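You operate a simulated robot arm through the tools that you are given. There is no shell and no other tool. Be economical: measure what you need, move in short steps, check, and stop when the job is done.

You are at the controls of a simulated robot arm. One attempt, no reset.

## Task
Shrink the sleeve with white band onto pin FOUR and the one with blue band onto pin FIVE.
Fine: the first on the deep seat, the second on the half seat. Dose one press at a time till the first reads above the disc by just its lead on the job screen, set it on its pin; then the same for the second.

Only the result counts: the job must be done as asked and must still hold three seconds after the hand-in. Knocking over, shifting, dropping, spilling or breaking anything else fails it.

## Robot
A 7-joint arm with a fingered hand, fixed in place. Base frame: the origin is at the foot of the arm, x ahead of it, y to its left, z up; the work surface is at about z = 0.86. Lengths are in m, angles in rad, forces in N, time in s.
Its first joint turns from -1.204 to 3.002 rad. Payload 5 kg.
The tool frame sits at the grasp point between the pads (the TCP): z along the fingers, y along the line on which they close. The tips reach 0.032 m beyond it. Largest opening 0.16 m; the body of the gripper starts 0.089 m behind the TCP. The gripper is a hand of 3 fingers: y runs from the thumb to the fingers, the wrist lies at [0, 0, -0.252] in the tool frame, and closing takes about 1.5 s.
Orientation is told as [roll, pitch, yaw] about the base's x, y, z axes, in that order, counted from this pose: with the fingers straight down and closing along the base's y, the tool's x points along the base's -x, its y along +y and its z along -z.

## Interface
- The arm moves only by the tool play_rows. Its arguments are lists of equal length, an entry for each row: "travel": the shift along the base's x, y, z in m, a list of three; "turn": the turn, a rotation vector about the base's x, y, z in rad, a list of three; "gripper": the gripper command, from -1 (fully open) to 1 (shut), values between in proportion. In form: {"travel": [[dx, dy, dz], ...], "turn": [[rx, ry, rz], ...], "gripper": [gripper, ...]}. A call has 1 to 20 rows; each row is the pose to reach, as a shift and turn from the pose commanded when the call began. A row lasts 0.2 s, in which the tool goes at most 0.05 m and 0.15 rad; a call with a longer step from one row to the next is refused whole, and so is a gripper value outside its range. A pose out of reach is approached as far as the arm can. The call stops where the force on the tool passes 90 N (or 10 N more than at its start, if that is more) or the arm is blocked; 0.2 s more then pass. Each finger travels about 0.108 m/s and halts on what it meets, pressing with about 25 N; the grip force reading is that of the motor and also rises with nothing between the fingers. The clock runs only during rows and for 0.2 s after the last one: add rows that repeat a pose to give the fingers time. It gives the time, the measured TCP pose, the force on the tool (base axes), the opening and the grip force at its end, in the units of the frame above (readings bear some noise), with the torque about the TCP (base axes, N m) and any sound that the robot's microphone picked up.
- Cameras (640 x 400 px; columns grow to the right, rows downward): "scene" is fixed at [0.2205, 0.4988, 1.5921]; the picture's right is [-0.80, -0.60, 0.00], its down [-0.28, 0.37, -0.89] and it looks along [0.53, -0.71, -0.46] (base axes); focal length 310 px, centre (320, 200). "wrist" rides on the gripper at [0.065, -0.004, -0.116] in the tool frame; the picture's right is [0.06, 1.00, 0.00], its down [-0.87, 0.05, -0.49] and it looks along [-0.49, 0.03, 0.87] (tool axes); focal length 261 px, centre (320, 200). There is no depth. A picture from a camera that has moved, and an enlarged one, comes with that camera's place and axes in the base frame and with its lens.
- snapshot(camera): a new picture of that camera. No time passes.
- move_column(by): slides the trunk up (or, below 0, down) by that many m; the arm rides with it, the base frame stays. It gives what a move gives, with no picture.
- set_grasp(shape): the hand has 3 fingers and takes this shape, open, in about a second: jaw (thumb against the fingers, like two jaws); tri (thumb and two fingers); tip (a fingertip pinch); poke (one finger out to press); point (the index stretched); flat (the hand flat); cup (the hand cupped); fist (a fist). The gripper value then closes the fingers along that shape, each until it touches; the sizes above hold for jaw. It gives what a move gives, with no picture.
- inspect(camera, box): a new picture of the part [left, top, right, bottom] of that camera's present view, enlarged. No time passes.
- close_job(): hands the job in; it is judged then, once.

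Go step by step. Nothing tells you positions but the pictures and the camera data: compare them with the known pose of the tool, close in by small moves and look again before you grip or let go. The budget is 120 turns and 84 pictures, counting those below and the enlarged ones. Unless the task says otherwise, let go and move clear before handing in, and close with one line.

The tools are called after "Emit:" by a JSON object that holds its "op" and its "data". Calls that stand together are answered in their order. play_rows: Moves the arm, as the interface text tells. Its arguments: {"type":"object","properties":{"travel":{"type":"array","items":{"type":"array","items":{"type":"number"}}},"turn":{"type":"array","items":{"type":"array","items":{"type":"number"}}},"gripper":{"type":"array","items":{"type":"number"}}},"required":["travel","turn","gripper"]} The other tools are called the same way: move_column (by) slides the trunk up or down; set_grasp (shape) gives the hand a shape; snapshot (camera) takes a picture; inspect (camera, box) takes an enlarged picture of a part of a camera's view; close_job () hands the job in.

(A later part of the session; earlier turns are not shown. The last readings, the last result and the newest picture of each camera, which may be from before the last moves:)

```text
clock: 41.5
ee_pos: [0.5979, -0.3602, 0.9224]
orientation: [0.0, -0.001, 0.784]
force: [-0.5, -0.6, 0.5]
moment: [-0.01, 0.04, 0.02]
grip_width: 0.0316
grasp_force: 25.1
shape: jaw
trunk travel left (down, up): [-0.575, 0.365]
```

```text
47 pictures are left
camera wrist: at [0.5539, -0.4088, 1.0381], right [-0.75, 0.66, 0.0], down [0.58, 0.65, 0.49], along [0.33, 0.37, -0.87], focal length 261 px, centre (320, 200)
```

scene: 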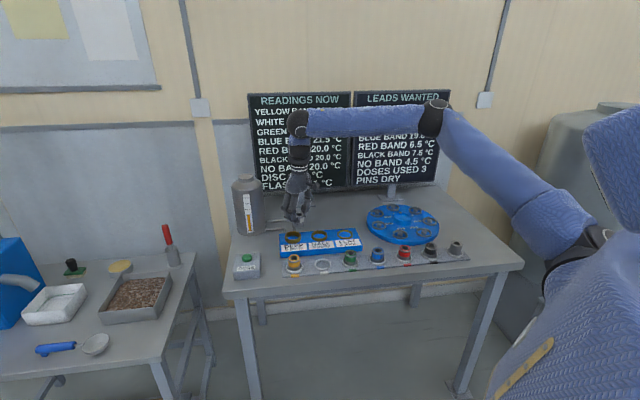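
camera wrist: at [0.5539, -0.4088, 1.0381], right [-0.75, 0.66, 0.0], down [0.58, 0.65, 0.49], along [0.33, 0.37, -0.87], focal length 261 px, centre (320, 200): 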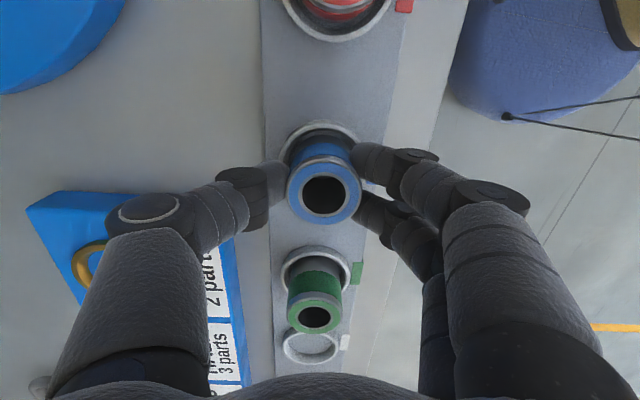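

Blue is gripped. The half seat comes out at (0.839, -0.325) from both cameras, so I'll lift and carry it there.

Emit:
{"op": "play_rows", "data": {"travel": [[0, 0, 0.03], [0, 0, 0.07], [0, 0, 0.11], [0.04, 0.006, 0.11], [0.08, 0.012, 0.11], [0.12, 0.018, 0.11], [0.16, 0.024, 0.11], [0.2, 0.03, 0.1], [0.241, 0.035, 0.08], [0.241, 0.035, 0.06], [0.241, 0.035, 0.06]], "turn": [[0, 0, 0], [0, 0, 0], [0, 0, 0], [0, 0, 0], [0, 0, 0], [0, 0, 0], [0, 0, 0], [0, 0, 0], [0, 0, 0], [0, 0, 0], [0, 0, 0]], "gripper": [0.7, 0.7, 0.7, 0.7, 0.7, 0.7, 0.7, 0.7, 0.7, 0.7, 0.7]}}

Emit:
{"op": "inspect", "data": {"camera": "wrist", "box": [160, 50, 480, 250]}}

Emit:
{"op": "inspect", "data": {"camera": "scene", "box": [275, 200, 355, 250]}}

```text
clock: 43.9
ee_pos: [0.8393, -0.3238, 0.9815]
orientation: [0.0, -0.002, 0.784]
force: [0.3, 0.6, -3.7]
moment: [0.01, 0.0, -0.03]
grip_width: 0.0318
grasp_force: 24.7
shape: jaw
trunk travel left (down, up): [-0.575, 0.365]
```

```text
2.00 times, centred on (320, 150) of wrist
camera zoom: at [0.7955, -0.3723, 1.0986], right [-0.75, 0.66, 0.0], down [0.58, 0.65, 0.49], along [0.33, 0.37, -0.87], focal length 521 px, centre (320, 300)
```

zoom: 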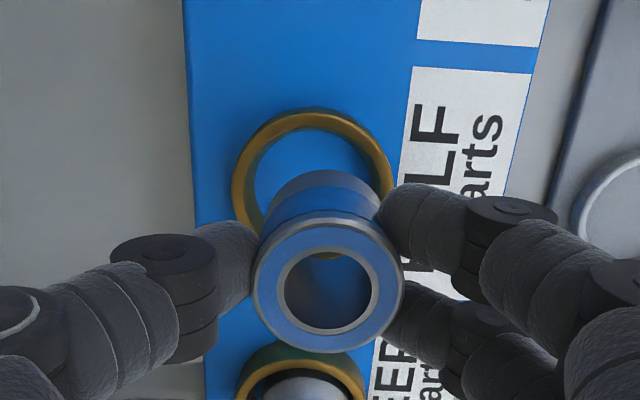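

```text
8.00 times, centred on (315, 225) of scene
camera zoom: at [0.2205, 0.4988, 1.5921], right [-0.8, -0.6, 0.0], down [-0.28, 0.37, -0.89], along [0.53, -0.71, -0.46], focal length 2476 px, centre (360, 0)
```

zoom: 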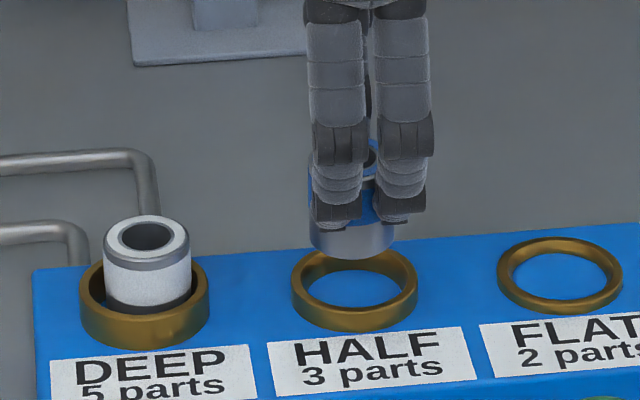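

It's well lined up. I'll shift -2 mm in y and lower toward the collar.

Emit:
{"op": "play_rows", "data": {"travel": [[0, -0.002, -0.01], [0, -0.002, -0.02], [0, -0.002, -0.025], [0, -0.002, -0.03], [0, -0.002, -0.03]], "turn": [[0, 0, 0], [0, 0, 0], [0, 0, 0], [0, 0, 0], [0, 0, 0]], "gripper": [0.7, 0.7, 0.7, 0.7, 0.7]}}

Emit:
{"op": "inspect", "data": {"camera": "wrist", "box": [160, 50, 480, 250]}}

Emit:
{"op": "inspect", "data": {"camera": "scene", "box": [275, 200, 355, 250]}}

```text
clock: 45.1
ee_pos: [0.8374, -0.3243, 0.9536]
orientation: [0.0, -0.001, 0.784]
force: [0.4, -0.5, -3.0]
moment: [-0.02, -0.01, -0.01]
grip_width: 0.0318
grasp_force: 25.5
shape: jaw
trunk travel left (down, up): [-0.575, 0.365]
```

```text
2.00 times, centred on (320, 150) of wrist
camera zoom: at [0.7946, -0.374, 1.0697], right [-0.75, 0.66, 0.0], down [0.58, 0.65, 0.49], along [0.33, 0.37, -0.87], focal length 521 px, centre (320, 300)
```

zoom: 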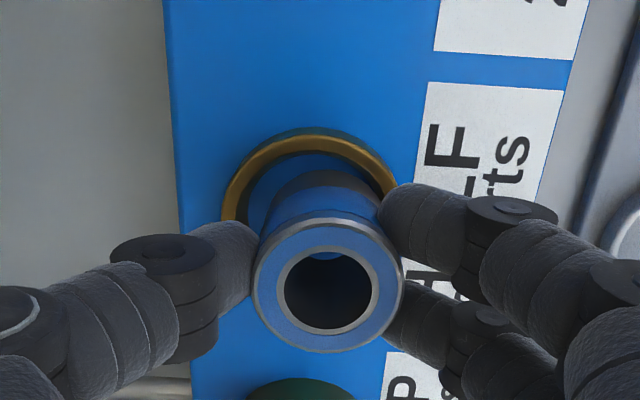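

```text
8.00 times, centred on (315, 225) of scene
camera zoom: at [0.2205, 0.4988, 1.5921], right [-0.8, -0.6, 0.0], down [-0.28, 0.37, -0.89], along [0.53, -0.71, -0.46], focal length 2476 px, centre (360, 0)
```

zoom: 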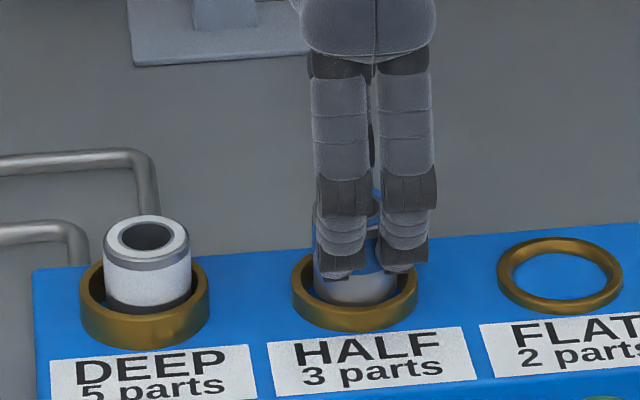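

Centred. I'll lower until it touches.

Emit:
{"op": "play_rows", "data": {"travel": [[0.0015, -0.0015, -0.003], [0.0015, -0.0015, -0.006], [0.0015, -0.0015, -0.008], [0.0015, -0.0015, -0.009], [0.0015, -0.0015, -0.009]], "turn": [[0, 0, 0], [0, 0, 0], [0, 0, 0], [0, 0, 0], [0, 0, 0]], "gripper": [0.7, 0.7, 0.7, 0.7, 0.7]}}

```text
clock: 46.3
ee_pos: [0.8404, -0.3263, 0.9437]
orientation: [0.001, -0.001, 0.783]
force: [0.2, -0.8, 2.8]
moment: [0.01, 0.02, 0.0]
grip_width: 0.0317
grasp_force: 25.5
shape: jaw
trunk travel left (down, up): [-0.575, 0.365]
```

It's just touching the seat. I'll open and retract upward.

Emit:
{"op": "play_rows", "data": {"travel": [[0, 0, 0], [0, 0, 0], [0, 0, 0], [0, 0, 0], [0, 0, 0.03], [0, 0, 0.07], [0, 0, 0.11], [-0.02, 0.02, 0.15], [-0.04, 0.06, 0.16], [-0.06, 0.1, 0.16], [-0.06, 0.14, 0.16], [-0.06, 0.17, 0.16]], "turn": [[0, 0, 0], [0, 0, 0], [0, 0, 0], [0, 0, 0], [0, 0, 0], [0, 0, 0], [0, 0, 0], [0, 0, 0], [0, 0, 0], [0, 0, 0], [0, 0, 0], [0, 0, 0]], "gripper": [0.45, 0.2, 0, -0.2, -0.2, -0.2, -0.2, -0.2, -0.2, -0.2, -0.2, -0.2]}}

Emit:
{"op": "snapshot", "data": {"camera": "scene"}}

Emit:
{"op": "snapshot", "data": {"camera": "wrist"}}

```text
clock: 48.9
ee_pos: [0.7621, -0.1765, 1.0971]
orientation: [0.003, -0.014, 0.785]
force: [-0.5, 0.1, 0.3]
moment: [-0.02, -0.01, -0.03]
grip_width: 0.0955
grasp_force: 0.0
shape: jaw
out of reach, approached as far as the arm can: row 11, 12
trunk travel left (down, up): [-0.575, 0.365]
```

```text
42 pictures are left
```

scene: 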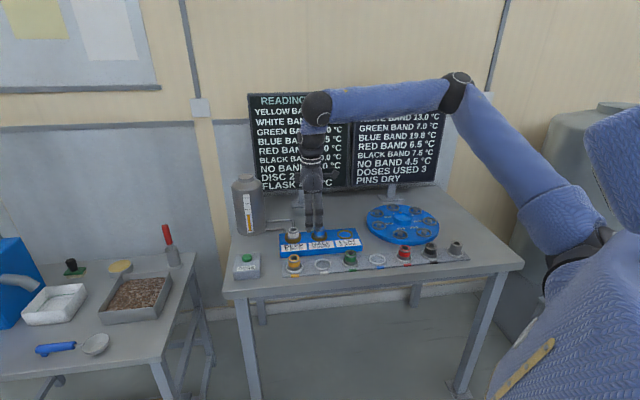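

```text
41 pictures are left
camera wrist: at [0.717, -0.2269, 1.2117], right [-0.75, 0.66, 0.0], down [0.57, 0.65, 0.5], along [0.33, 0.38, -0.86], focal length 261 px, centre (320, 200)
```

wrist: 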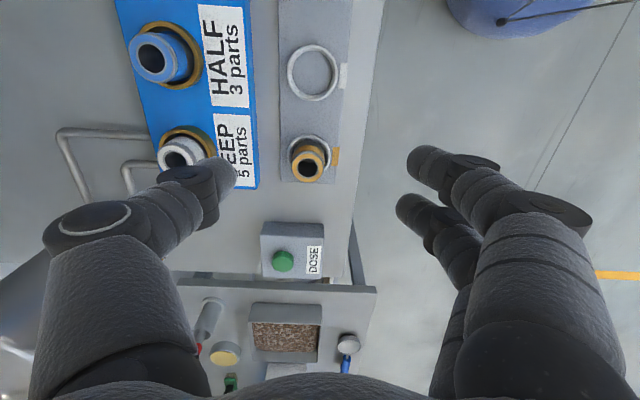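

Both sleeves are seated. The DOSE button is at about (0.95, -0.049), top z ≈ 0.909. It's far out, so I'll close the fingers and tilt the hand about 0.8 rad outward to press with the tips, hovering first.

Emit:
{"op": "play_rows", "data": {"travel": [[-0.02, -0.01, 0], [-0.02, -0.01, 0.01], [-0.02, -0.01, 0.01], [-0.02, -0.01, 0.01], [-0.02, -0.01, 0.01], [-0.02, -0.01, 0.01], [0, 0, 0], [0.03, 0.02, 0], [0.06, 0.04, 0], [0.09, 0.06, -0.01], [0.12, 0.08, -0.04], [0.15, 0.1, -0.07], [0.169, 0.115, -0.1], [0.169, 0.115, -0.1]], "turn": [[0.07, -0.11, 0], [0.15, -0.22, 0], [0.22, -0.33, 0], [0.3, -0.44, 0], [0.37, -0.55, 0], [0.45, -0.66, 0], [0.45, -0.66, 0], [0.45, -0.66, 0], [0.45, -0.66, 0], [0.45, -0.66, 0], [0.45, -0.66, 0], [0.45, -0.66, 0], [0.45, -0.66, 0], [0.45, -0.66, 0]], "gripper": [0, 0.3, 0.6, 1, 1, 1, 1, 1, 1, 1, 1, 1, 1, 1]}}

Emit:
{"op": "snapshot", "data": {"camera": "wrist"}}

Emit:
{"op": "snapshot", "data": {"camera": "scene"}}

```text
clock: 51.9
ee_pos: [0.9321, -0.0608, 0.9928]
orientation: [-0.188, -0.783, 0.863]
force: [-0.1, 0.6, 0.1]
moment: [-0.01, -0.01, 0.01]
grip_width: 0.0001
grasp_force: 25.0
shape: jaw
trunk travel left (down, up): [-0.575, 0.365]
```

```text
40 pictures are left
camera wrist: at [0.8364, -0.1459, 1.0287], right [-0.69, 0.7, -0.18], down [0.07, 0.31, 0.95], along [0.72, 0.64, -0.26], focal length 261 px, centre (320, 200)
```

wrist: 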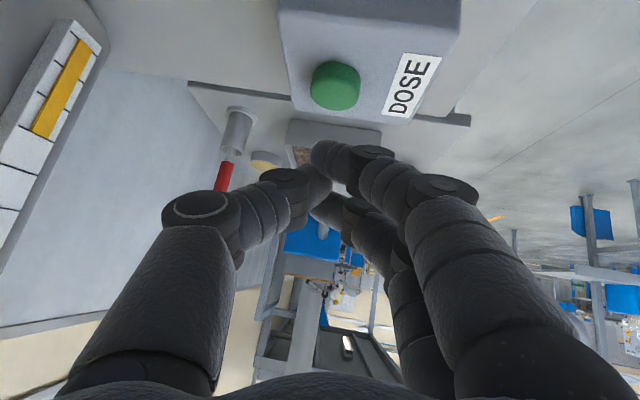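

```text
39 pictures are left
```

scene: 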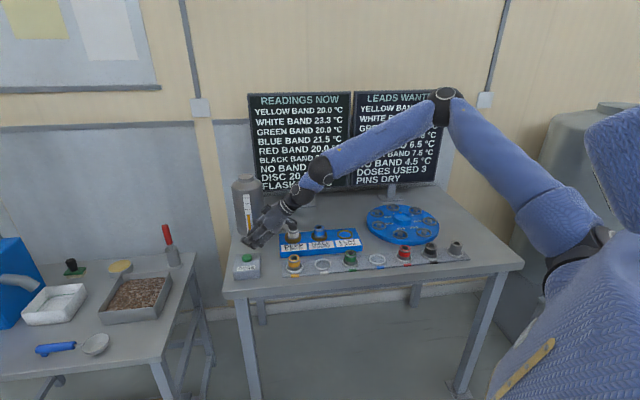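

I'm hovering right over the button, tips at about (0.951, -0.048, 0.971). I'll lower toward its top and watch the force.

Emit:
{"op": "play_rows", "data": {"travel": [[0, 0, -0.03], [0, 0, -0.05], [0, 0, -0.056], [0, 0, -0.061], [0, 0, -0.061]], "turn": [[0, 0, 0], [0, 0, 0], [0, 0, 0], [0, 0, 0], [0, 0, 0]], "gripper": [1, 1, 1, 1, 1]}}

Emit:
{"op": "snapshot", "data": {"camera": "scene"}}

```text
clock: 53.1
ee_pos: [0.9308, -0.0628, 0.9372]
orientation: [-0.193, -0.787, 0.862]
force: [-7.7, -8.8, 22.7]
moment: [-0.22, -0.14, -0.13]
grip_width: 0.0001
grasp_force: 25.4
shape: jaw
trunk travel left (down, up): [-0.575, 0.365]
heard: click
```

```text
38 pictures are left
```

scene: 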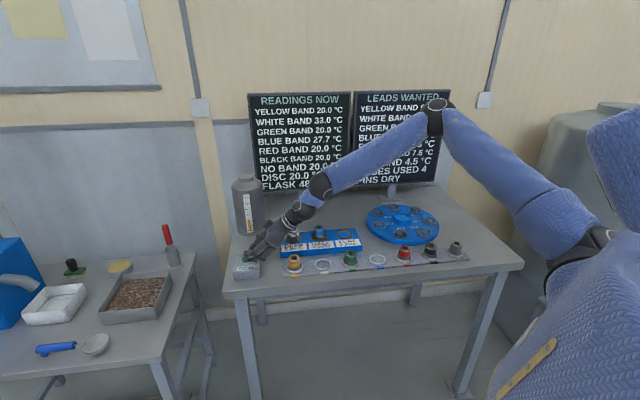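

It clicked: white reads about 33.0, exactly 13 above the disc at 20. I'll lift off the button straight up and read precisely.

Emit:
{"op": "play_rows", "data": {"travel": [[0, 0, 0.03], [0, 0, 0.06], [-0.02, -0.01, 0.08], [-0.02, -0.01, 0.08]], "turn": [[0, 0, 0], [0, 0, 0], [0, 0, 0], [0, 0, 0]], "gripper": [1, 1, 1, 1]}}

Emit:
{"op": "inspect", "data": {"camera": "scene", "box": [240, 80, 460, 217]}}

```text
clock: 54.1
ee_pos: [0.9149, -0.0733, 1.0097]
orientation: [-0.189, -0.78, 0.861]
force: [-0.1, -0.8, -0.1]
moment: [0.04, -0.02, 0.04]
grip_width: 0.0
grasp_force: 24.6
shape: jaw
trunk travel left (down, up): [-0.575, 0.365]
```

```text
2.91 times, centred on (350, 148) of scene
camera zoom: at [0.2205, 0.4988, 1.5921], right [-0.8, -0.6, 0.0], down [-0.28, 0.37, -0.89], along [0.53, -0.71, -0.46], focal length 900 px, centre (233, 350)
```

zoom: 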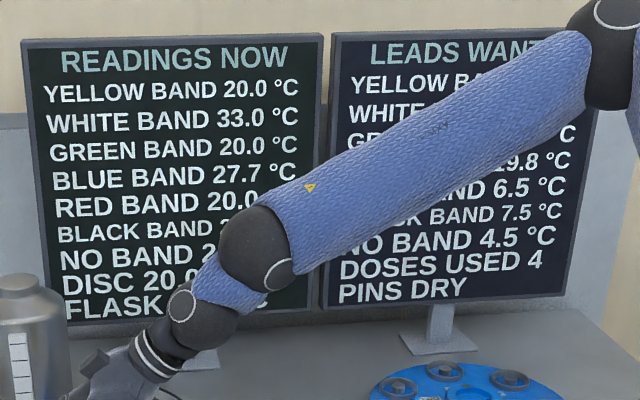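

White reads 33.0 against the disc's 20.0, which is exactly its lead of 13.0. I'll take most of the tilt off, open the fingers, and move over white to pick it up.

Emit:
{"op": "play_rows", "data": {"travel": [[-0.03, -0.02, 0.03], [-0.06, -0.04, 0.06], [-0.07, -0.06, 0.09], [-0.07, -0.09, 0.1], [-0.06, -0.12, 0.1], [-0.05, -0.15, 0.09], [-0.04, -0.17, 0.08], [-0.03, -0.18, 0.07], [-0.02, -0.19, 0.06], [-0.02, -0.19, 0.06]], "turn": [[-0.07, 0.1, 0], [-0.14, 0.2, 0], [-0.21, 0.3, 0], [-0.28, 0.4, 0], [-0.33, 0.5, 0], [-0.36, 0.53, 0], [-0.36, 0.53, 0], [-0.36, 0.53, 0], [-0.36, 0.53, 0], [-0.36, 0.53, 0]], "gripper": [1, 0.6, 0.3, 0, -0.2, -0.2, -0.2, -0.2, -0.2, -0.2]}}

Emit:
{"op": "snapshot", "data": {"camera": "wrist"}}

```text
clock: 56.3
ee_pos: [0.8936, -0.2625, 1.0728]
orientation: [-0.029, -0.156, 0.786]
force: [-0.1, -0.2, -0.4]
moment: [-0.03, 0.01, 0.01]
grip_width: 0.0954
grasp_force: 0.0
shape: jaw
trunk travel left (down, up): [-0.575, 0.365]
```

```text
36 pictures are left
camera wrist: at [0.8341, -0.3208, 1.1779], right [-0.75, 0.66, -0.04], down [0.5, 0.6, 0.62], along [0.43, 0.44, -0.78], focal length 261 px, centre (320, 200)
```

wrist: 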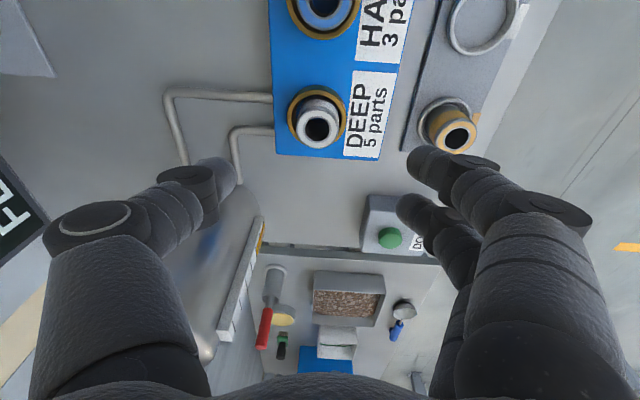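

White is at about (0.912, -0.250), straight along the tool axis. I'll go down along the axis and check before closing.

Emit:
{"op": "play_rows", "data": {"travel": [[0.005, 0.003, -0.035], [0.01, 0.006, -0.07], [0.014, 0.008, -0.1], [0.017, 0.01, -0.127], [0.017, 0.01, -0.127]], "turn": [[0, 0, 0], [0, 0, 0], [0, 0, 0], [0, 0, 0], [0, 0, 0]], "gripper": [-0.2, -0.2, -0.2, -0.2, -0.2]}}

Emit:
{"op": "inspect", "data": {"camera": "wrist", "box": [160, 50, 480, 250]}}

```text
clock: 57.5
ee_pos: [0.9083, -0.2506, 0.9474]
orientation: [-0.031, -0.156, 0.786]
force: [0.2, -0.3, 0.3]
moment: [0.03, -0.02, 0.01]
grip_width: 0.0955
grasp_force: 0.0
shape: jaw
trunk travel left (down, up): [-0.575, 0.365]
```

```text
2.00 times, centred on (320, 150) of wrist
camera zoom: at [0.8503, -0.3093, 1.0519], right [-0.75, 0.66, -0.04], down [0.5, 0.6, 0.62], along [0.43, 0.44, -0.78], focal length 521 px, centre (320, 300)
```

zoom: 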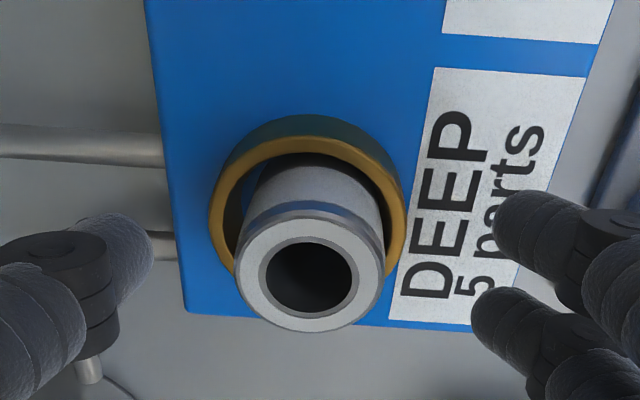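

It's slightly off-centre toward the thumb, so I'll correct by about 3 mm and close.

Emit:
{"op": "play_rows", "data": {"travel": [[0.001, -0.003, -0.001], [0.001, -0.003, -0.002], [0.001, -0.003, -0.002], [0.001, -0.003, -0.002], [0.001, -0.003, -0.002], [0.001, -0.003, -0.002], [0.001, -0.003, -0.002]], "turn": [[0, 0, 0], [0, 0, 0], [0, 0, 0], [0, 0, 0], [0, 0, 0], [0, 0, 0], [0, 0, 0]], "gripper": [-0.2, -0.2, 0.1, 0.4, 0.7, 0.7, 0.7]}}

Emit:
{"op": "inspect", "data": {"camera": "wrist", "box": [160, 50, 480, 250]}}

```text
clock: 59.1
ee_pos: [0.9113, -0.255, 0.9443]
orientation: [-0.028, -0.156, 0.784]
force: [0.9, 0.6, -0.2]
moment: [-0.01, 0.03, 0.0]
grip_width: 0.0316
grasp_force: 24.6
shape: jaw
trunk travel left (down, up): [-0.575, 0.365]
```

```text
2.00 times, centred on (320, 150) of wrist
camera zoom: at [0.8524, -0.3131, 1.0491], right [-0.75, 0.66, -0.04], down [0.5, 0.6, 0.62], along [0.43, 0.44, -0.78], focal length 521 px, centre (320, 300)
```

zoom: 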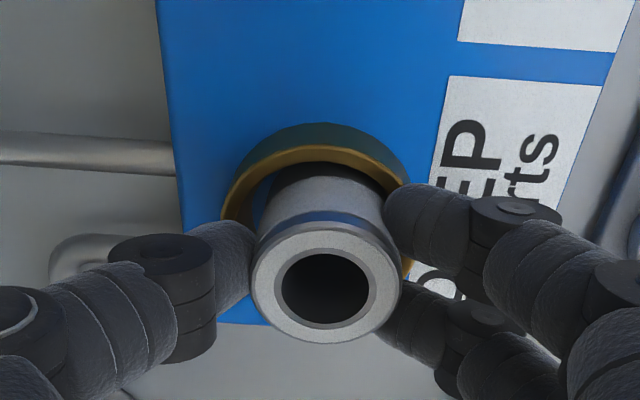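

White is gripped. I'll lift it straight out, then take the tilt off and carry it toward pin FOUR, near (0.687, -0.54), staying high.

Emit:
{"op": "play_rows", "data": {"travel": [[0, 0, 0.015], [0, 0, 0.03], [0, 0, 0.07], [-0.01, -0.01, 0.11], [-0.04, -0.03, 0.13], [-0.07, -0.07, 0.14], [-0.1, -0.1, 0.14], [-0.13, -0.13, 0.14], [-0.16, -0.16, 0.14], [-0.18, -0.2, 0.14], [-0.2, -0.23, 0.14], [-0.22, -0.26, 0.14], [-0.224, -0.285, 0.14], [-0.224, -0.285, 0.14]], "turn": [[0, 0, 0], [0, 0, 0], [0, 0, 0], [0, 0, 0], [-0.03, 0.04, 0], [-0.06, 0.08, 0], [-0.091, 0.128, 0], [-0.091, 0.128, 0], [-0.091, 0.128, 0], [-0.091, 0.128, 0], [-0.091, 0.128, 0], [-0.091, 0.128, 0], [-0.091, 0.128, 0], [-0.091, 0.128, 0]], "gripper": [0.7, 0.7, 0.7, 0.7, 0.7, 0.7, 0.7, 0.7, 0.7, 0.7, 0.7, 0.7, 0.7, 0.7]}}

Emit:
{"op": "snapshot", "data": {"camera": "wrist"}}

Emit:
{"op": "inspect", "data": {"camera": "scene", "box": [240, 80, 480, 280]}}

```text
refused: row 6 steps farther than a row can; nothing moved
```

```text
33 pictures are left
camera wrist: at [0.8524, -0.3131, 1.0491], right [-0.75, 0.66, -0.04], down [0.5, 0.6, 0.62], along [0.43, 0.44, -0.78], focal length 261 px, centre (320, 200)
```

wrist: 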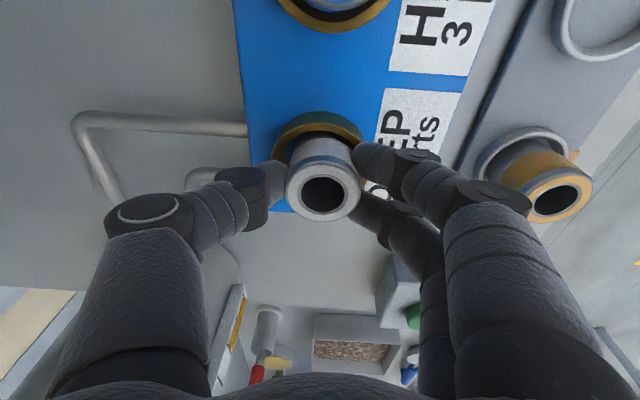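

```text
2.00 times, centred on (360, 180) of scene
camera zoom: at [0.2205, 0.4988, 1.5921], right [-0.8, -0.6, 0.0], down [-0.28, 0.37, -0.89], along [0.53, -0.71, -0.46], focal length 619 px, centre (240, 240)
```

zoom: 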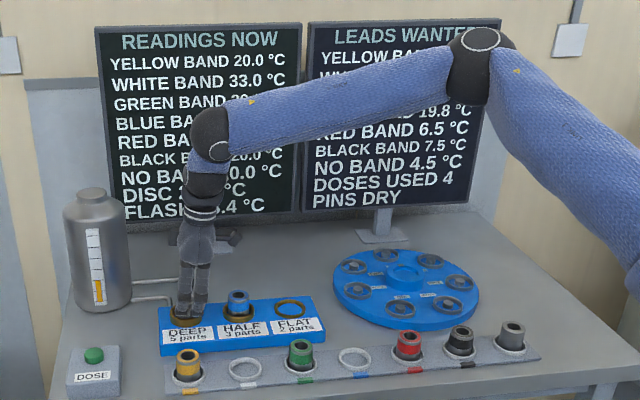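

One row's step was too long and nothing moved. White is still 33.0. I'll send it again with smaller steps.

Emit:
{"op": "play_rows", "data": {"travel": [[0, 0, 0.015], [0, 0, 0.03], [0, 0, 0.07], [-0.01, -0.01, 0.11], [-0.035, -0.025, 0.13], [-0.065, -0.055, 0.14], [-0.095, -0.085, 0.14], [-0.125, -0.115, 0.14], [-0.155, -0.145, 0.14], [-0.18, -0.18, 0.14], [-0.2, -0.215, 0.14], [-0.215, -0.25, 0.14], [-0.224, -0.285, 0.14], [-0.224, -0.285, 0.14]], "turn": [[0, 0, 0], [0, 0, 0], [0, 0, 0], [0, 0, 0], [-0.03, 0.04, 0], [-0.06, 0.08, 0], [-0.091, 0.128, 0], [-0.091, 0.128, 0], [-0.091, 0.128, 0], [-0.091, 0.128, 0], [-0.091, 0.128, 0], [-0.091, 0.128, 0], [-0.091, 0.128, 0], [-0.091, 0.128, 0]], "gripper": [0.7, 0.7, 0.7, 0.7, 0.7, 0.7, 0.7, 0.7, 0.7, 0.7, 0.7, 0.7, 0.7, 0.7]}}

Emit:
{"op": "snapshot", "data": {"camera": "wrist"}}

Emit:
{"op": "inspect", "data": {"camera": "scene", "box": [340, 170, 460, 260]}}

```text
clock: 62.1
ee_pos: [0.6881, -0.5393, 1.087]
orientation: [-0.003, 0.0, 0.784]
force: [0.4, -0.2, -2.1]
moment: [-0.01, -0.02, 0.01]
grip_width: 0.0315
grasp_force: 25.6
shape: jaw
trunk travel left (down, up): [-0.575, 0.365]
```

```text
31 pictures are left
camera wrist: at [0.6443, -0.5883, 1.2022], right [-0.75, 0.66, 0.0], down [0.58, 0.65, 0.49], along [0.33, 0.37, -0.87], focal length 261 px, centre (320, 200)
```

wrist: 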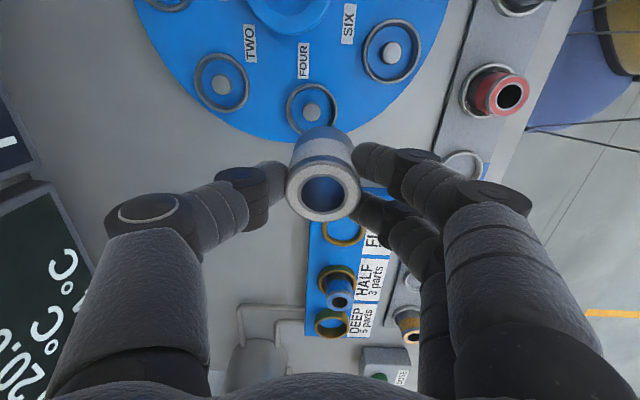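

```text
4.44 times, centred on (400, 215) of scene
camera zoom: at [0.2205, 0.4988, 1.5921], right [-0.8, -0.6, 0.0], down [-0.28, 0.37, -0.89], along [0.53, -0.71, -0.46], focal length 1375 px, centre (-36, 133)
```

zoom: 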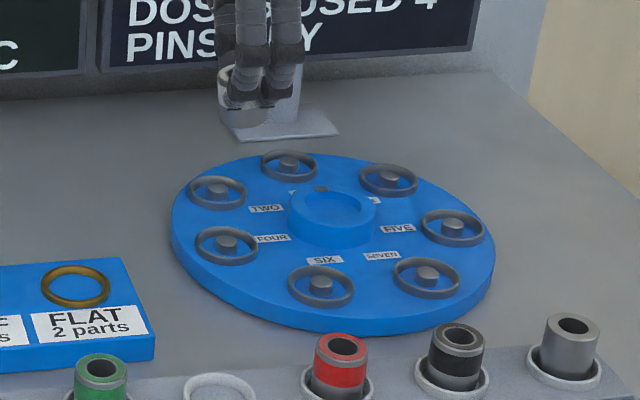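

Pin FOUR's top is at about (0.6905, -0.5485, 0.895). I'll check whether white hangs straight in the fingers.

Emit:
{"op": "inspect", "data": {"camera": "scene", "box": [360, 170, 424, 210]}}

Emit:
{"op": "inspect", "data": {"camera": "wrist", "box": [220, 70, 420, 230]}}

```text
10.00 times, centred on (392, 190) of scene
camera zoom: at [0.2205, 0.4988, 1.5921], right [-0.8, -0.6, 0.0], down [-0.28, 0.37, -0.89], along [0.53, -0.71, -0.46], focal length 3095 px, centre (-400, 300)
```

zoom: 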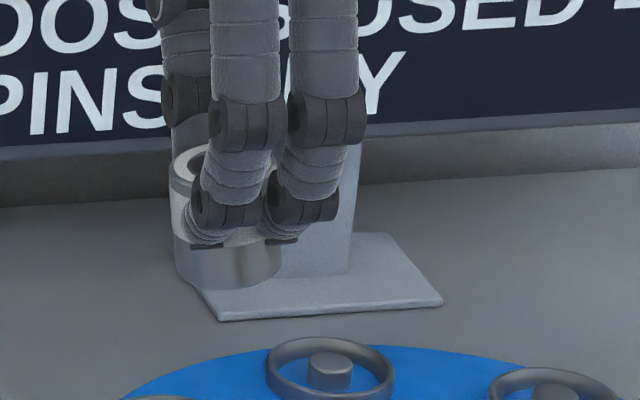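

```text
2.50 times, centred on (320, 150) of wrist
camera zoom: at [0.6443, -0.5883, 1.2022], right [-0.75, 0.66, 0.0], down [0.58, 0.65, 0.49], along [0.33, 0.37, -0.87], focal length 652 px, centre (320, 325)
```

zoom: 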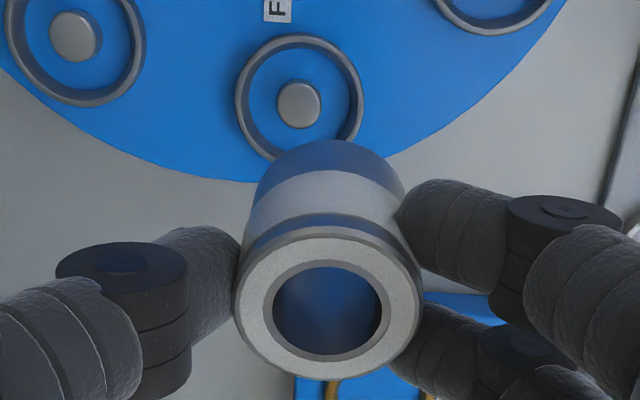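

White leans about 0.1 rad, its bottom toward the robot, because the hand was tilted when it gripped. I'll tilt the hand 0.1 rad to set it upright, and move over pin FOUR lower down.

Emit:
{"op": "play_rows", "data": {"travel": [[0.003, -0.009, -0.02], [0.003, -0.009, -0.05], [0.003, -0.009, -0.08], [0.003, -0.009, -0.1], [0.003, -0.009, -0.1]], "turn": [[0.03, -0.04, 0], [0.06, -0.08, 0], [0.06, -0.08, 0], [0.06, -0.08, 0], [0.06, -0.08, 0]], "gripper": [0.7, 0.7, 0.7, 0.7, 0.7]}}

Emit:
{"op": "inspect", "data": {"camera": "scene", "box": [352, 185, 416, 235]}}

Emit:
{"op": "inspect", "data": {"camera": "wrist", "box": [220, 70, 420, 230]}}

```text
clock: 63.3
ee_pos: [0.6882, -0.5489, 0.9834]
orientation: [-0.017, -0.099, 0.786]
force: [-0.4, 0.5, -3.4]
moment: [-0.01, 0.0, -0.01]
grip_width: 0.0315
grasp_force: 25.5
shape: jaw
trunk travel left (down, up): [-0.575, 0.365]
```

```text
8.00 times, centred on (384, 210) of scene
camera zoom: at [0.2205, 0.4988, 1.5921], right [-0.8, -0.6, 0.0], down [-0.28, 0.37, -0.89], along [0.53, -0.71, -0.46], focal length 2476 px, centre (-192, 120)
```

zoom: 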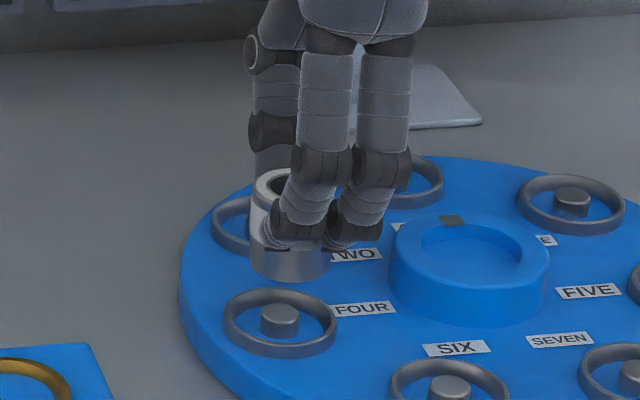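

```text
2.50 times, centred on (320, 150) of wrist
camera zoom: at [0.6354, -0.6038, 1.092], right [-0.75, 0.66, -0.02], down [0.53, 0.62, 0.57], along [0.4, 0.42, -0.82], focal length 652 px, centre (320, 325)
```

zoom: 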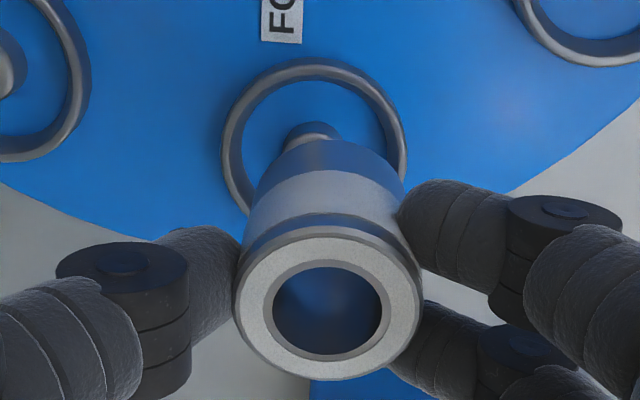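

The sleeve now hangs upright. The views put its bottom about (0.003, -0.005) short of the pin, so I'll shift and come down to just above the pin top.

Emit:
{"op": "play_rows", "data": {"travel": [[0.003, -0.005, -0.005], [0.003, -0.005, -0.015], [0.003, -0.005, -0.023], [0.003, -0.005, -0.023]], "turn": [[0, 0, 0], [0, 0, 0], [0, 0, 0], [0, 0, 0]], "gripper": [0.7, 0.7, 0.7, 0.7]}}

Emit:
{"op": "inspect", "data": {"camera": "scene", "box": [352, 195, 416, 235]}}

Emit:
{"op": "inspect", "data": {"camera": "wrist", "box": [220, 70, 420, 230]}}

```text
clock: 64.3
ee_pos: [0.6924, -0.5541, 0.9623]
orientation: [-0.015, -0.101, 0.786]
force: [-0.6, 0.0, -2.7]
moment: [-0.01, 0.0, 0.01]
grip_width: 0.0311
grasp_force: 25.0
shape: jaw
trunk travel left (down, up): [-0.575, 0.365]
```

```text
10.00 times, centred on (384, 215) of scene
camera zoom: at [0.2205, 0.4988, 1.5921], right [-0.8, -0.6, 0.0], down [-0.28, 0.37, -0.89], along [0.53, -0.71, -0.46], focal length 3095 px, centre (-320, 50)
```

zoom: 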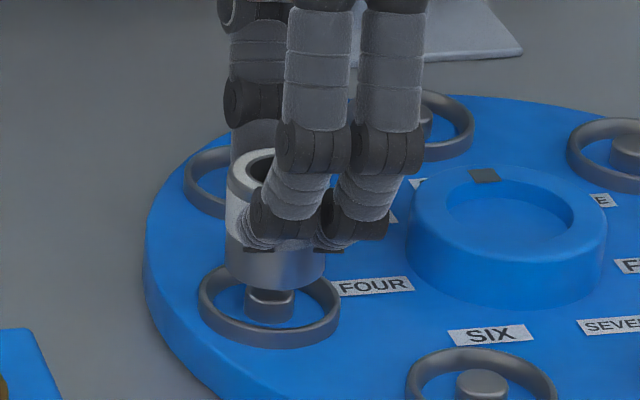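

```text
2.50 times, centred on (320, 150) of wrist
camera zoom: at [0.6393, -0.6087, 1.0703], right [-0.75, 0.66, -0.02], down [0.53, 0.62, 0.58], along [0.4, 0.42, -0.82], focal length 652 px, centre (320, 325)
```

zoom: 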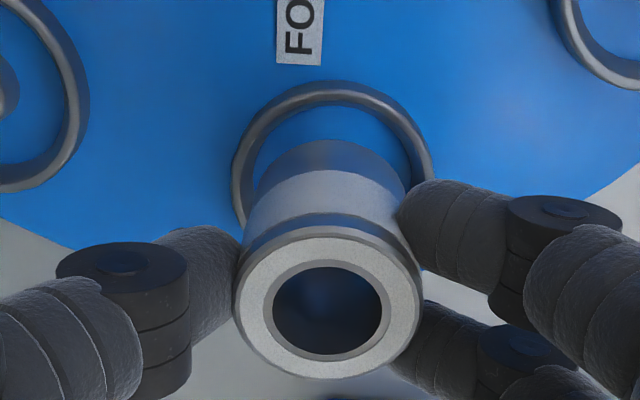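

Both views agree to 1–2 mm. I'll lower slowly onto the pin, watching the force.

Emit:
{"op": "play_rows", "data": {"travel": [[0.0005, 0, -0.005], [0.0005, 0, -0.01], [0.0005, 0, -0.014], [0.0005, 0, -0.014]], "turn": [[0, 0, 0], [0, 0, 0], [0, 0, 0], [0, 0, 0]], "gripper": [0.7, 0.7, 0.7, 0.7]}}

Emit:
{"op": "inspect", "data": {"camera": "scene", "box": [352, 195, 416, 235]}}

```text
clock: 65.3
ee_pos: [0.6941, -0.5531, 0.9488]
orientation: [-0.016, -0.099, 0.786]
force: [0.8, 0.2, -4.2]
moment: [-0.06, 0.02, 0.01]
grip_width: 0.0313
grasp_force: 25.3
shape: jaw
trunk travel left (down, up): [-0.575, 0.365]
```

```text
10.00 times, centred on (384, 215) of scene
camera zoom: at [0.2205, 0.4988, 1.5921], right [-0.8, -0.6, 0.0], down [-0.28, 0.37, -0.89], along [0.53, -0.71, -0.46], focal length 3095 px, centre (-320, 50)
```

zoom: 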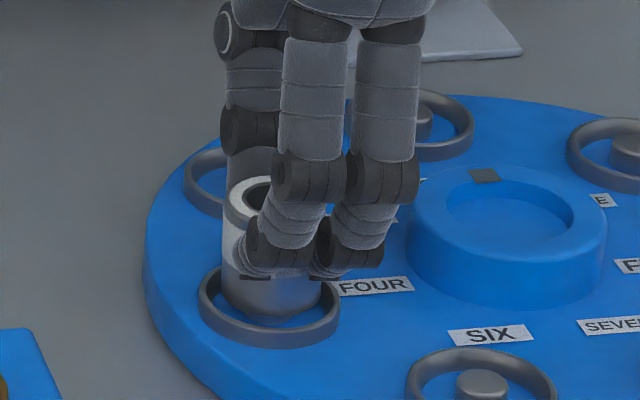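

No contact yet, and it's centred in the ring. I'll go on down.

Emit:
{"op": "play_rows", "data": {"travel": [[0.0005, 0, -0.003], [0.0008, 0, -0.006], [0.001, 0, -0.009], [0.001, 0, -0.009]], "turn": [[0, 0, 0], [0, 0, 0], [0, 0, 0], [0, 0, 0]], "gripper": [0.7, 0.7, 0.7, 0.7]}}

Emit:
{"op": "inspect", "data": {"camera": "scene", "box": [352, 195, 416, 235]}}

```text
clock: 66.3
ee_pos: [0.6949, -0.5524, 0.9378]
orientation: [-0.018, -0.101, 0.785]
force: [-0.7, -0.8, 1.1]
moment: [0.0, 0.01, -0.04]
grip_width: 0.0317
grasp_force: 24.5
shape: jaw
trunk travel left (down, up): [-0.575, 0.365]
```

```text
10.00 times, centred on (384, 215) of scene
camera zoom: at [0.2205, 0.4988, 1.5921], right [-0.8, -0.6, 0.0], down [-0.28, 0.37, -0.89], along [0.53, -0.71, -0.46], focal length 3095 px, centre (-320, 50)
```

zoom: 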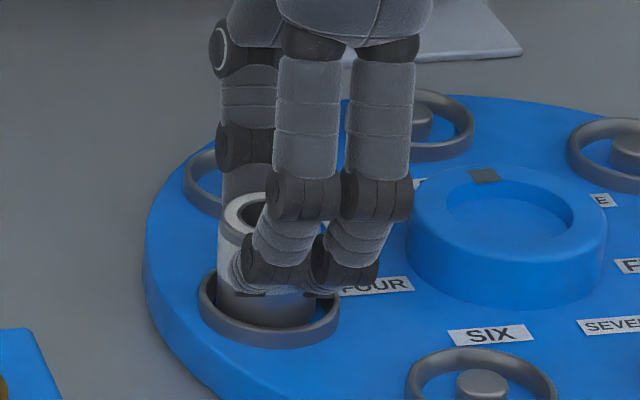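

A light touch. I'll push 3 mm more to tell seat from pin top.

Emit:
{"op": "play_rows", "data": {"travel": [[0, 0, -0.001], [0, 0, -0.003], [0, 0, -0.003]], "turn": [[0, 0, 0], [0, 0, 0], [0, 0, 0]], "gripper": [0.7, 0.7, 0.7]}}

Emit:
{"op": "inspect", "data": {"camera": "wrist", "box": [220, 70, 420, 230]}}

```text
clock: 67.1
ee_pos: [0.694, -0.5511, 0.9375]
orientation: [-0.019, -0.1, 0.784]
force: [1.7, 0.1, 22.0]
moment: [0.03, -0.09, -0.03]
grip_width: 0.0321
grasp_force: 24.9
shape: jaw
trunk travel left (down, up): [-0.575, 0.365]
```

```text
2.50 times, centred on (320, 150) of wrist
camera zoom: at [0.6406, -0.608, 1.0472], right [-0.75, 0.66, -0.03], down [0.53, 0.62, 0.58], along [0.4, 0.42, -0.82], focal length 652 px, centre (320, 325)
```

zoom: 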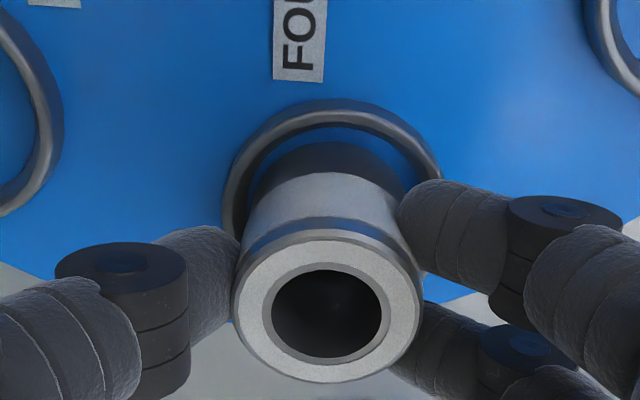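

It's firmly seated 6 mm below the block-seat height, so the bottom is down on the disc around the pin. I'll ease off, open, and look.

Emit:
{"op": "play_rows", "data": {"travel": [[0, 0, 0.003], [0, 0, 0.003], [0, 0, 0.003], [0, 0, 0.003], [0, 0, 0.003], [0, 0, 0.003]], "turn": [[0, 0, 0], [0, 0, 0], [0, 0, 0], [0, 0, 0], [0, 0, 0], [0, 0, 0]], "gripper": [0.7, 0.55, 0.4, 0.2, 0.1, 0.1]}}

Emit:
{"op": "snapshot", "data": {"camera": "wrist"}}

```text
clock: 68.5
ee_pos: [0.6931, -0.5545, 0.9386]
orientation: [-0.015, -0.099, 0.785]
force: [-0.6, -0.2, -0.4]
moment: [-0.01, -0.01, 0.02]
grip_width: 0.0713
grasp_force: 0.0
shape: jaw
trunk travel left (down, up): [-0.575, 0.365]
```

```text
20 pictures are left
camera wrist: at [0.6404, -0.6088, 1.0474], right [-0.75, 0.66, -0.02], down [0.53, 0.62, 0.58], along [0.4, 0.42, -0.82], focal length 261 px, centre (320, 200)
```

wrist: 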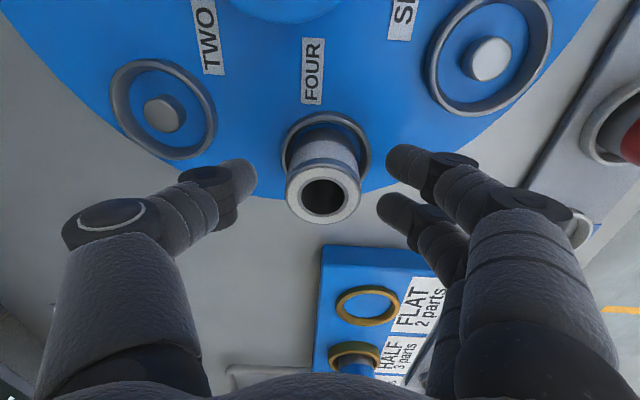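

White stands on pin FOUR. I'll retract and carry the closed hand back above the button, then read the screen.

Emit:
{"op": "play_rows", "data": {"travel": [[-0.003, -0.002, 0.03], [-0.006, -0.004, 0.06], [-0.008, -0.006, 0.1], [0.005, 0.03, 0.13], [0.02, 0.065, 0.14], [0.035, 0.105, 0.14], [0.055, 0.145, 0.14], [0.075, 0.185, 0.14], [0.095, 0.225, 0.14], [0.11, 0.265, 0.14], [0.125, 0.305, 0.14], [0.14, 0.345, 0.14], [0.155, 0.385, 0.13], [0.175, 0.425, 0.12], [0.205, 0.455, 0.1], [0.222, 0.481, 0.08], [0.222, 0.481, 0.08]], "turn": [[0, 0, 0], [0, 0, 0], [0, 0, 0], [0, 0, 0], [0, 0, 0], [0.065, -0.097, 0], [0.13, -0.193, 0], [0.195, -0.29, 0], [0.26, -0.387, 0], [0.325, -0.483, 0], [0.39, -0.58, 0], [0.39, -0.58, 0], [0.39, -0.58, 0], [0.39, -0.58, 0], [0.39, -0.58, 0], [0.39, -0.58, 0], [0.39, -0.58, 0]], "gripper": [0.1, 0.1, 0.1, 0.3, 0.5, 0.7, 0.9, 1, 1, 1, 1, 1, 1, 1, 1, 1, 1]}}

Emit:
{"op": "inspect", "data": {"camera": "scene", "box": [240, 80, 480, 280]}}

```text
clock: 72.1
ee_pos: [0.9182, -0.0729, 1.0204]
orientation: [-0.192, -0.784, 0.865]
force: [-0.4, 0.5, 0.4]
moment: [0.0, -0.05, 0.01]
grip_width: 0.0
grasp_force: 24.5
shape: jaw
trunk travel left (down, up): [-0.575, 0.365]
```

```text
2.00 times, centred on (360, 180) of scene
camera zoom: at [0.2205, 0.4988, 1.5921], right [-0.8, -0.6, 0.0], down [-0.28, 0.37, -0.89], along [0.53, -0.71, -0.46], focal length 619 px, centre (240, 240)
```

zoom: 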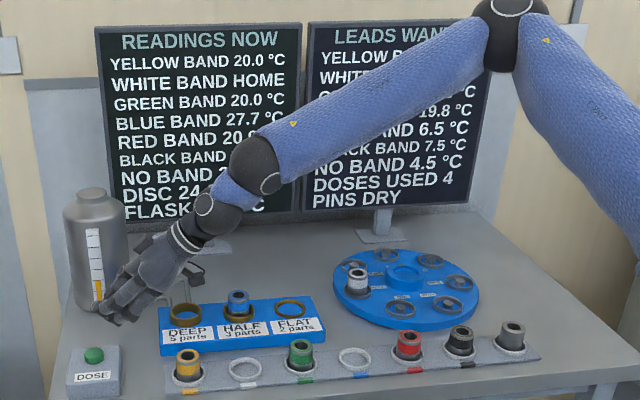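

White reads HOME, so it's done. The disc has warmed to about 24, and blue is at 27.7, so its target is the disc plus 19.8. I'll press DOSE once and read.

Emit:
{"op": "play_rows", "data": {"travel": [[0.0135, 0.011, -0.01], [0.0135, 0.011, -0.04], [0.0135, 0.011, -0.07], [0.0135, 0.011, -0.08], [0.0135, 0.011, -0.088], [0.0135, 0.011, -0.088], [0.0135, 0.011, -0.06], [0.0135, 0.011, -0.05]], "turn": [[0, 0, 0], [0, 0, 0], [0, 0, 0], [0, 0, 0], [0, 0, 0], [0, 0, 0], [0, 0, 0], [0, 0, 0]], "gripper": [1, 1, 1, 1, 1, 1, 1, 1]}}

Emit:
{"op": "inspect", "data": {"camera": "scene", "box": [240, 85, 400, 205]}}

```text
clock: 73.9
ee_pos: [0.9292, -0.0629, 0.9667]
orientation: [-0.19, -0.782, 0.864]
force: [-0.3, -0.1, -0.5]
moment: [0.02, 0.01, 0.0]
grip_width: 0.0001
grasp_force: 25.0
shape: jaw
trunk travel left (down, up): [-0.575, 0.365]
heard: click
```

```text
3.33 times, centred on (320, 145) of scene
camera zoom: at [0.2205, 0.4988, 1.5921], right [-0.8, -0.6, 0.0], down [-0.28, 0.37, -0.89], along [0.53, -0.71, -0.46], focal length 1032 px, centre (320, 383)
```

zoom: 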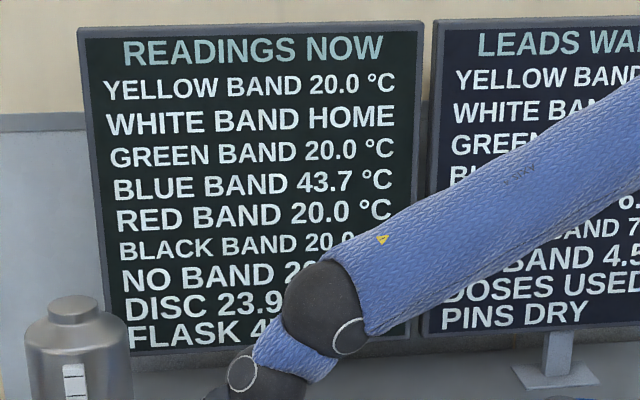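

Blue reads 43.7 and the disc 23.9, a difference of exactly 19.8. I'll go straight to blue: off the button, tilt off, fingers open, above (0.840, -0.326).

Emit:
{"op": "play_rows", "data": {"travel": [[-0.01, -0.01, 0.04], [-0.03, -0.02, 0.08], [-0.05, -0.04, 0.11], [-0.07, -0.07, 0.12], [-0.08, -0.1, 0.12], [-0.085, -0.135, 0.12], [-0.088, -0.17, 0.12], [-0.088, -0.2, 0.11], [-0.088, -0.235, 0.1], [-0.088, -0.262, 0.09], [-0.088, -0.262, 0.09]], "turn": [[0, 0, 0], [-0.065, 0.097, 0], [-0.13, 0.193, 0], [-0.195, 0.29, 0], [-0.26, 0.387, 0], [-0.325, 0.483, 0], [-0.39, 0.58, 0], [-0.45, 0.66, 0], [-0.45, 0.66, 0], [-0.45, 0.66, 0], [-0.45, 0.66, 0]], "gripper": [1, 1, 0.6, 0.3, 0, -0.2, -0.2, -0.2, -0.2, -0.2, -0.2]}}

Emit:
{"op": "inspect", "data": {"camera": "wrist", "box": [160, 50, 480, 250]}}

```text
clock: 76.3
ee_pos: [0.8407, -0.324, 1.0601]
orientation: [-0.003, -0.002, 0.786]
force: [-0.2, -0.7, 0.3]
moment: [0.0, -0.04, 0.02]
grip_width: 0.0954
grasp_force: 0.1
shape: jaw
trunk travel left (down, up): [-0.575, 0.365]
```

```text
2.00 times, centred on (320, 150) of wrist
camera zoom: at [0.7965, -0.3724, 1.176], right [-0.75, 0.66, 0.0], down [0.57, 0.65, 0.49], along [0.33, 0.37, -0.87], focal length 521 px, centre (320, 300)
```

zoom: 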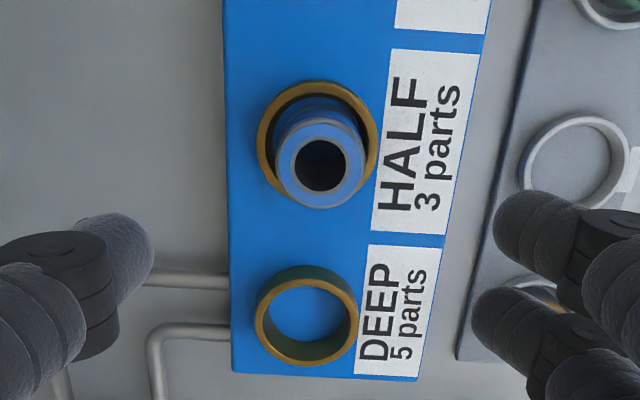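

Blue is right under the hand, so I'll go down to TCP z = 0.944 and close.

Emit:
{"op": "play_rows", "data": {"travel": [[0, -0.0005, -0.04], [0, -0.0005, -0.08], [0, -0.0005, -0.105], [0, -0.0005, -0.115], [0, -0.0005, -0.115], [0, -0.0005, -0.115], [0, -0.0005, -0.115], [0, -0.0005, -0.115], [0, -0.0005, -0.115], [0, -0.0005, -0.115]], "turn": [[0, 0, 0], [0, 0, 0], [0, 0, 0], [0, 0, 0], [0, 0, 0], [0, 0, 0], [0, 0, 0], [0, 0, 0], [0, 0, 0], [0, 0, 0]], "gripper": [-0.2, -0.2, -0.2, -0.2, -0.2, 0.1, 0.4, 0.7, 0.7, 0.7]}}

```text
clock: 78.5
ee_pos: [0.8403, -0.3243, 0.9442]
orientation: [0.0, -0.002, 0.785]
force: [0.1, -0.1, 1.2]
moment: [0.01, -0.02, 0.02]
grip_width: 0.031
grasp_force: 24.7
shape: jaw
trunk travel left (down, up): [-0.575, 0.365]
```

Blue is gripped straight. Pin FIVE, fitted with all seven pins, is near (0.529, -0.708). I'll lift and carry it there at a safe height.

Emit:
{"op": "play_rows", "data": {"travel": [[0, 0, 0.015], [0, 0, 0.04], [0, 0, 0.09], [0, 0, 0.13], [-0.025, -0.03, 0.14], [-0.053, -0.065, 0.14], [-0.081, -0.1, 0.14], [-0.109, -0.135, 0.14], [-0.137, -0.17, 0.14], [-0.165, -0.205, 0.14], [-0.193, -0.24, 0.14], [-0.221, -0.275, 0.14], [-0.249, -0.31, 0.14], [-0.277, -0.345, 0.14], [-0.3, -0.37, 0.14], [-0.3115, -0.383, 0.12], [-0.3115, -0.383, 0.12]], "turn": [[0, 0, 0], [0, 0, 0], [0, 0, 0], [0, 0, 0], [0, 0, 0], [0, 0, 0], [0, 0, 0], [0, 0, 0], [0, 0, 0], [0, 0, 0], [0, 0, 0], [0, 0, 0], [0, 0, 0], [0, 0, 0], [0, 0, 0], [0, 0, 0], [0, 0, 0]], "gripper": [0.7, 0.7, 0.7, 0.7, 0.7, 0.7, 0.7, 0.7, 0.7, 0.7, 0.7, 0.7, 0.7, 0.7, 0.7, 0.7, 0.7]}}

Emit:
{"op": "snapshot", "data": {"camera": "wrist"}}

Emit:
{"op": "snapshot", "data": {"camera": "scene"}}

```text
clock: 82.1
ee_pos: [0.5301, -0.7059, 1.0654]
orientation: [-0.002, -0.001, 0.785]
force: [-0.4, 0.3, -2.9]
moment: [-0.03, -0.01, 0.02]
grip_width: 0.0312
grasp_force: 25.2
shape: jaw
trunk travel left (down, up): [-0.575, 0.365]
```

```text
16 pictures are left
camera wrist: at [0.4853, -0.7543, 1.1808], right [-0.75, 0.66, 0.0], down [0.57, 0.65, 0.49], along [0.33, 0.37, -0.87], focal length 261 px, centre (320, 200)
```

wrist: 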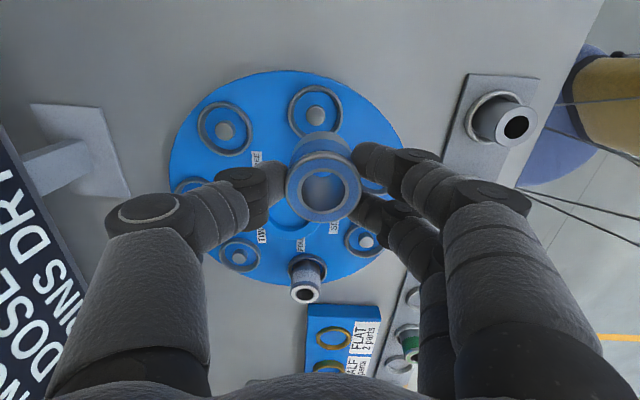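

```text
15 pictures are left
```

scene: 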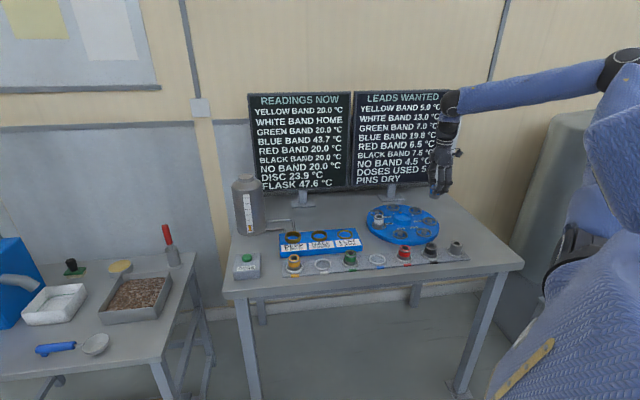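

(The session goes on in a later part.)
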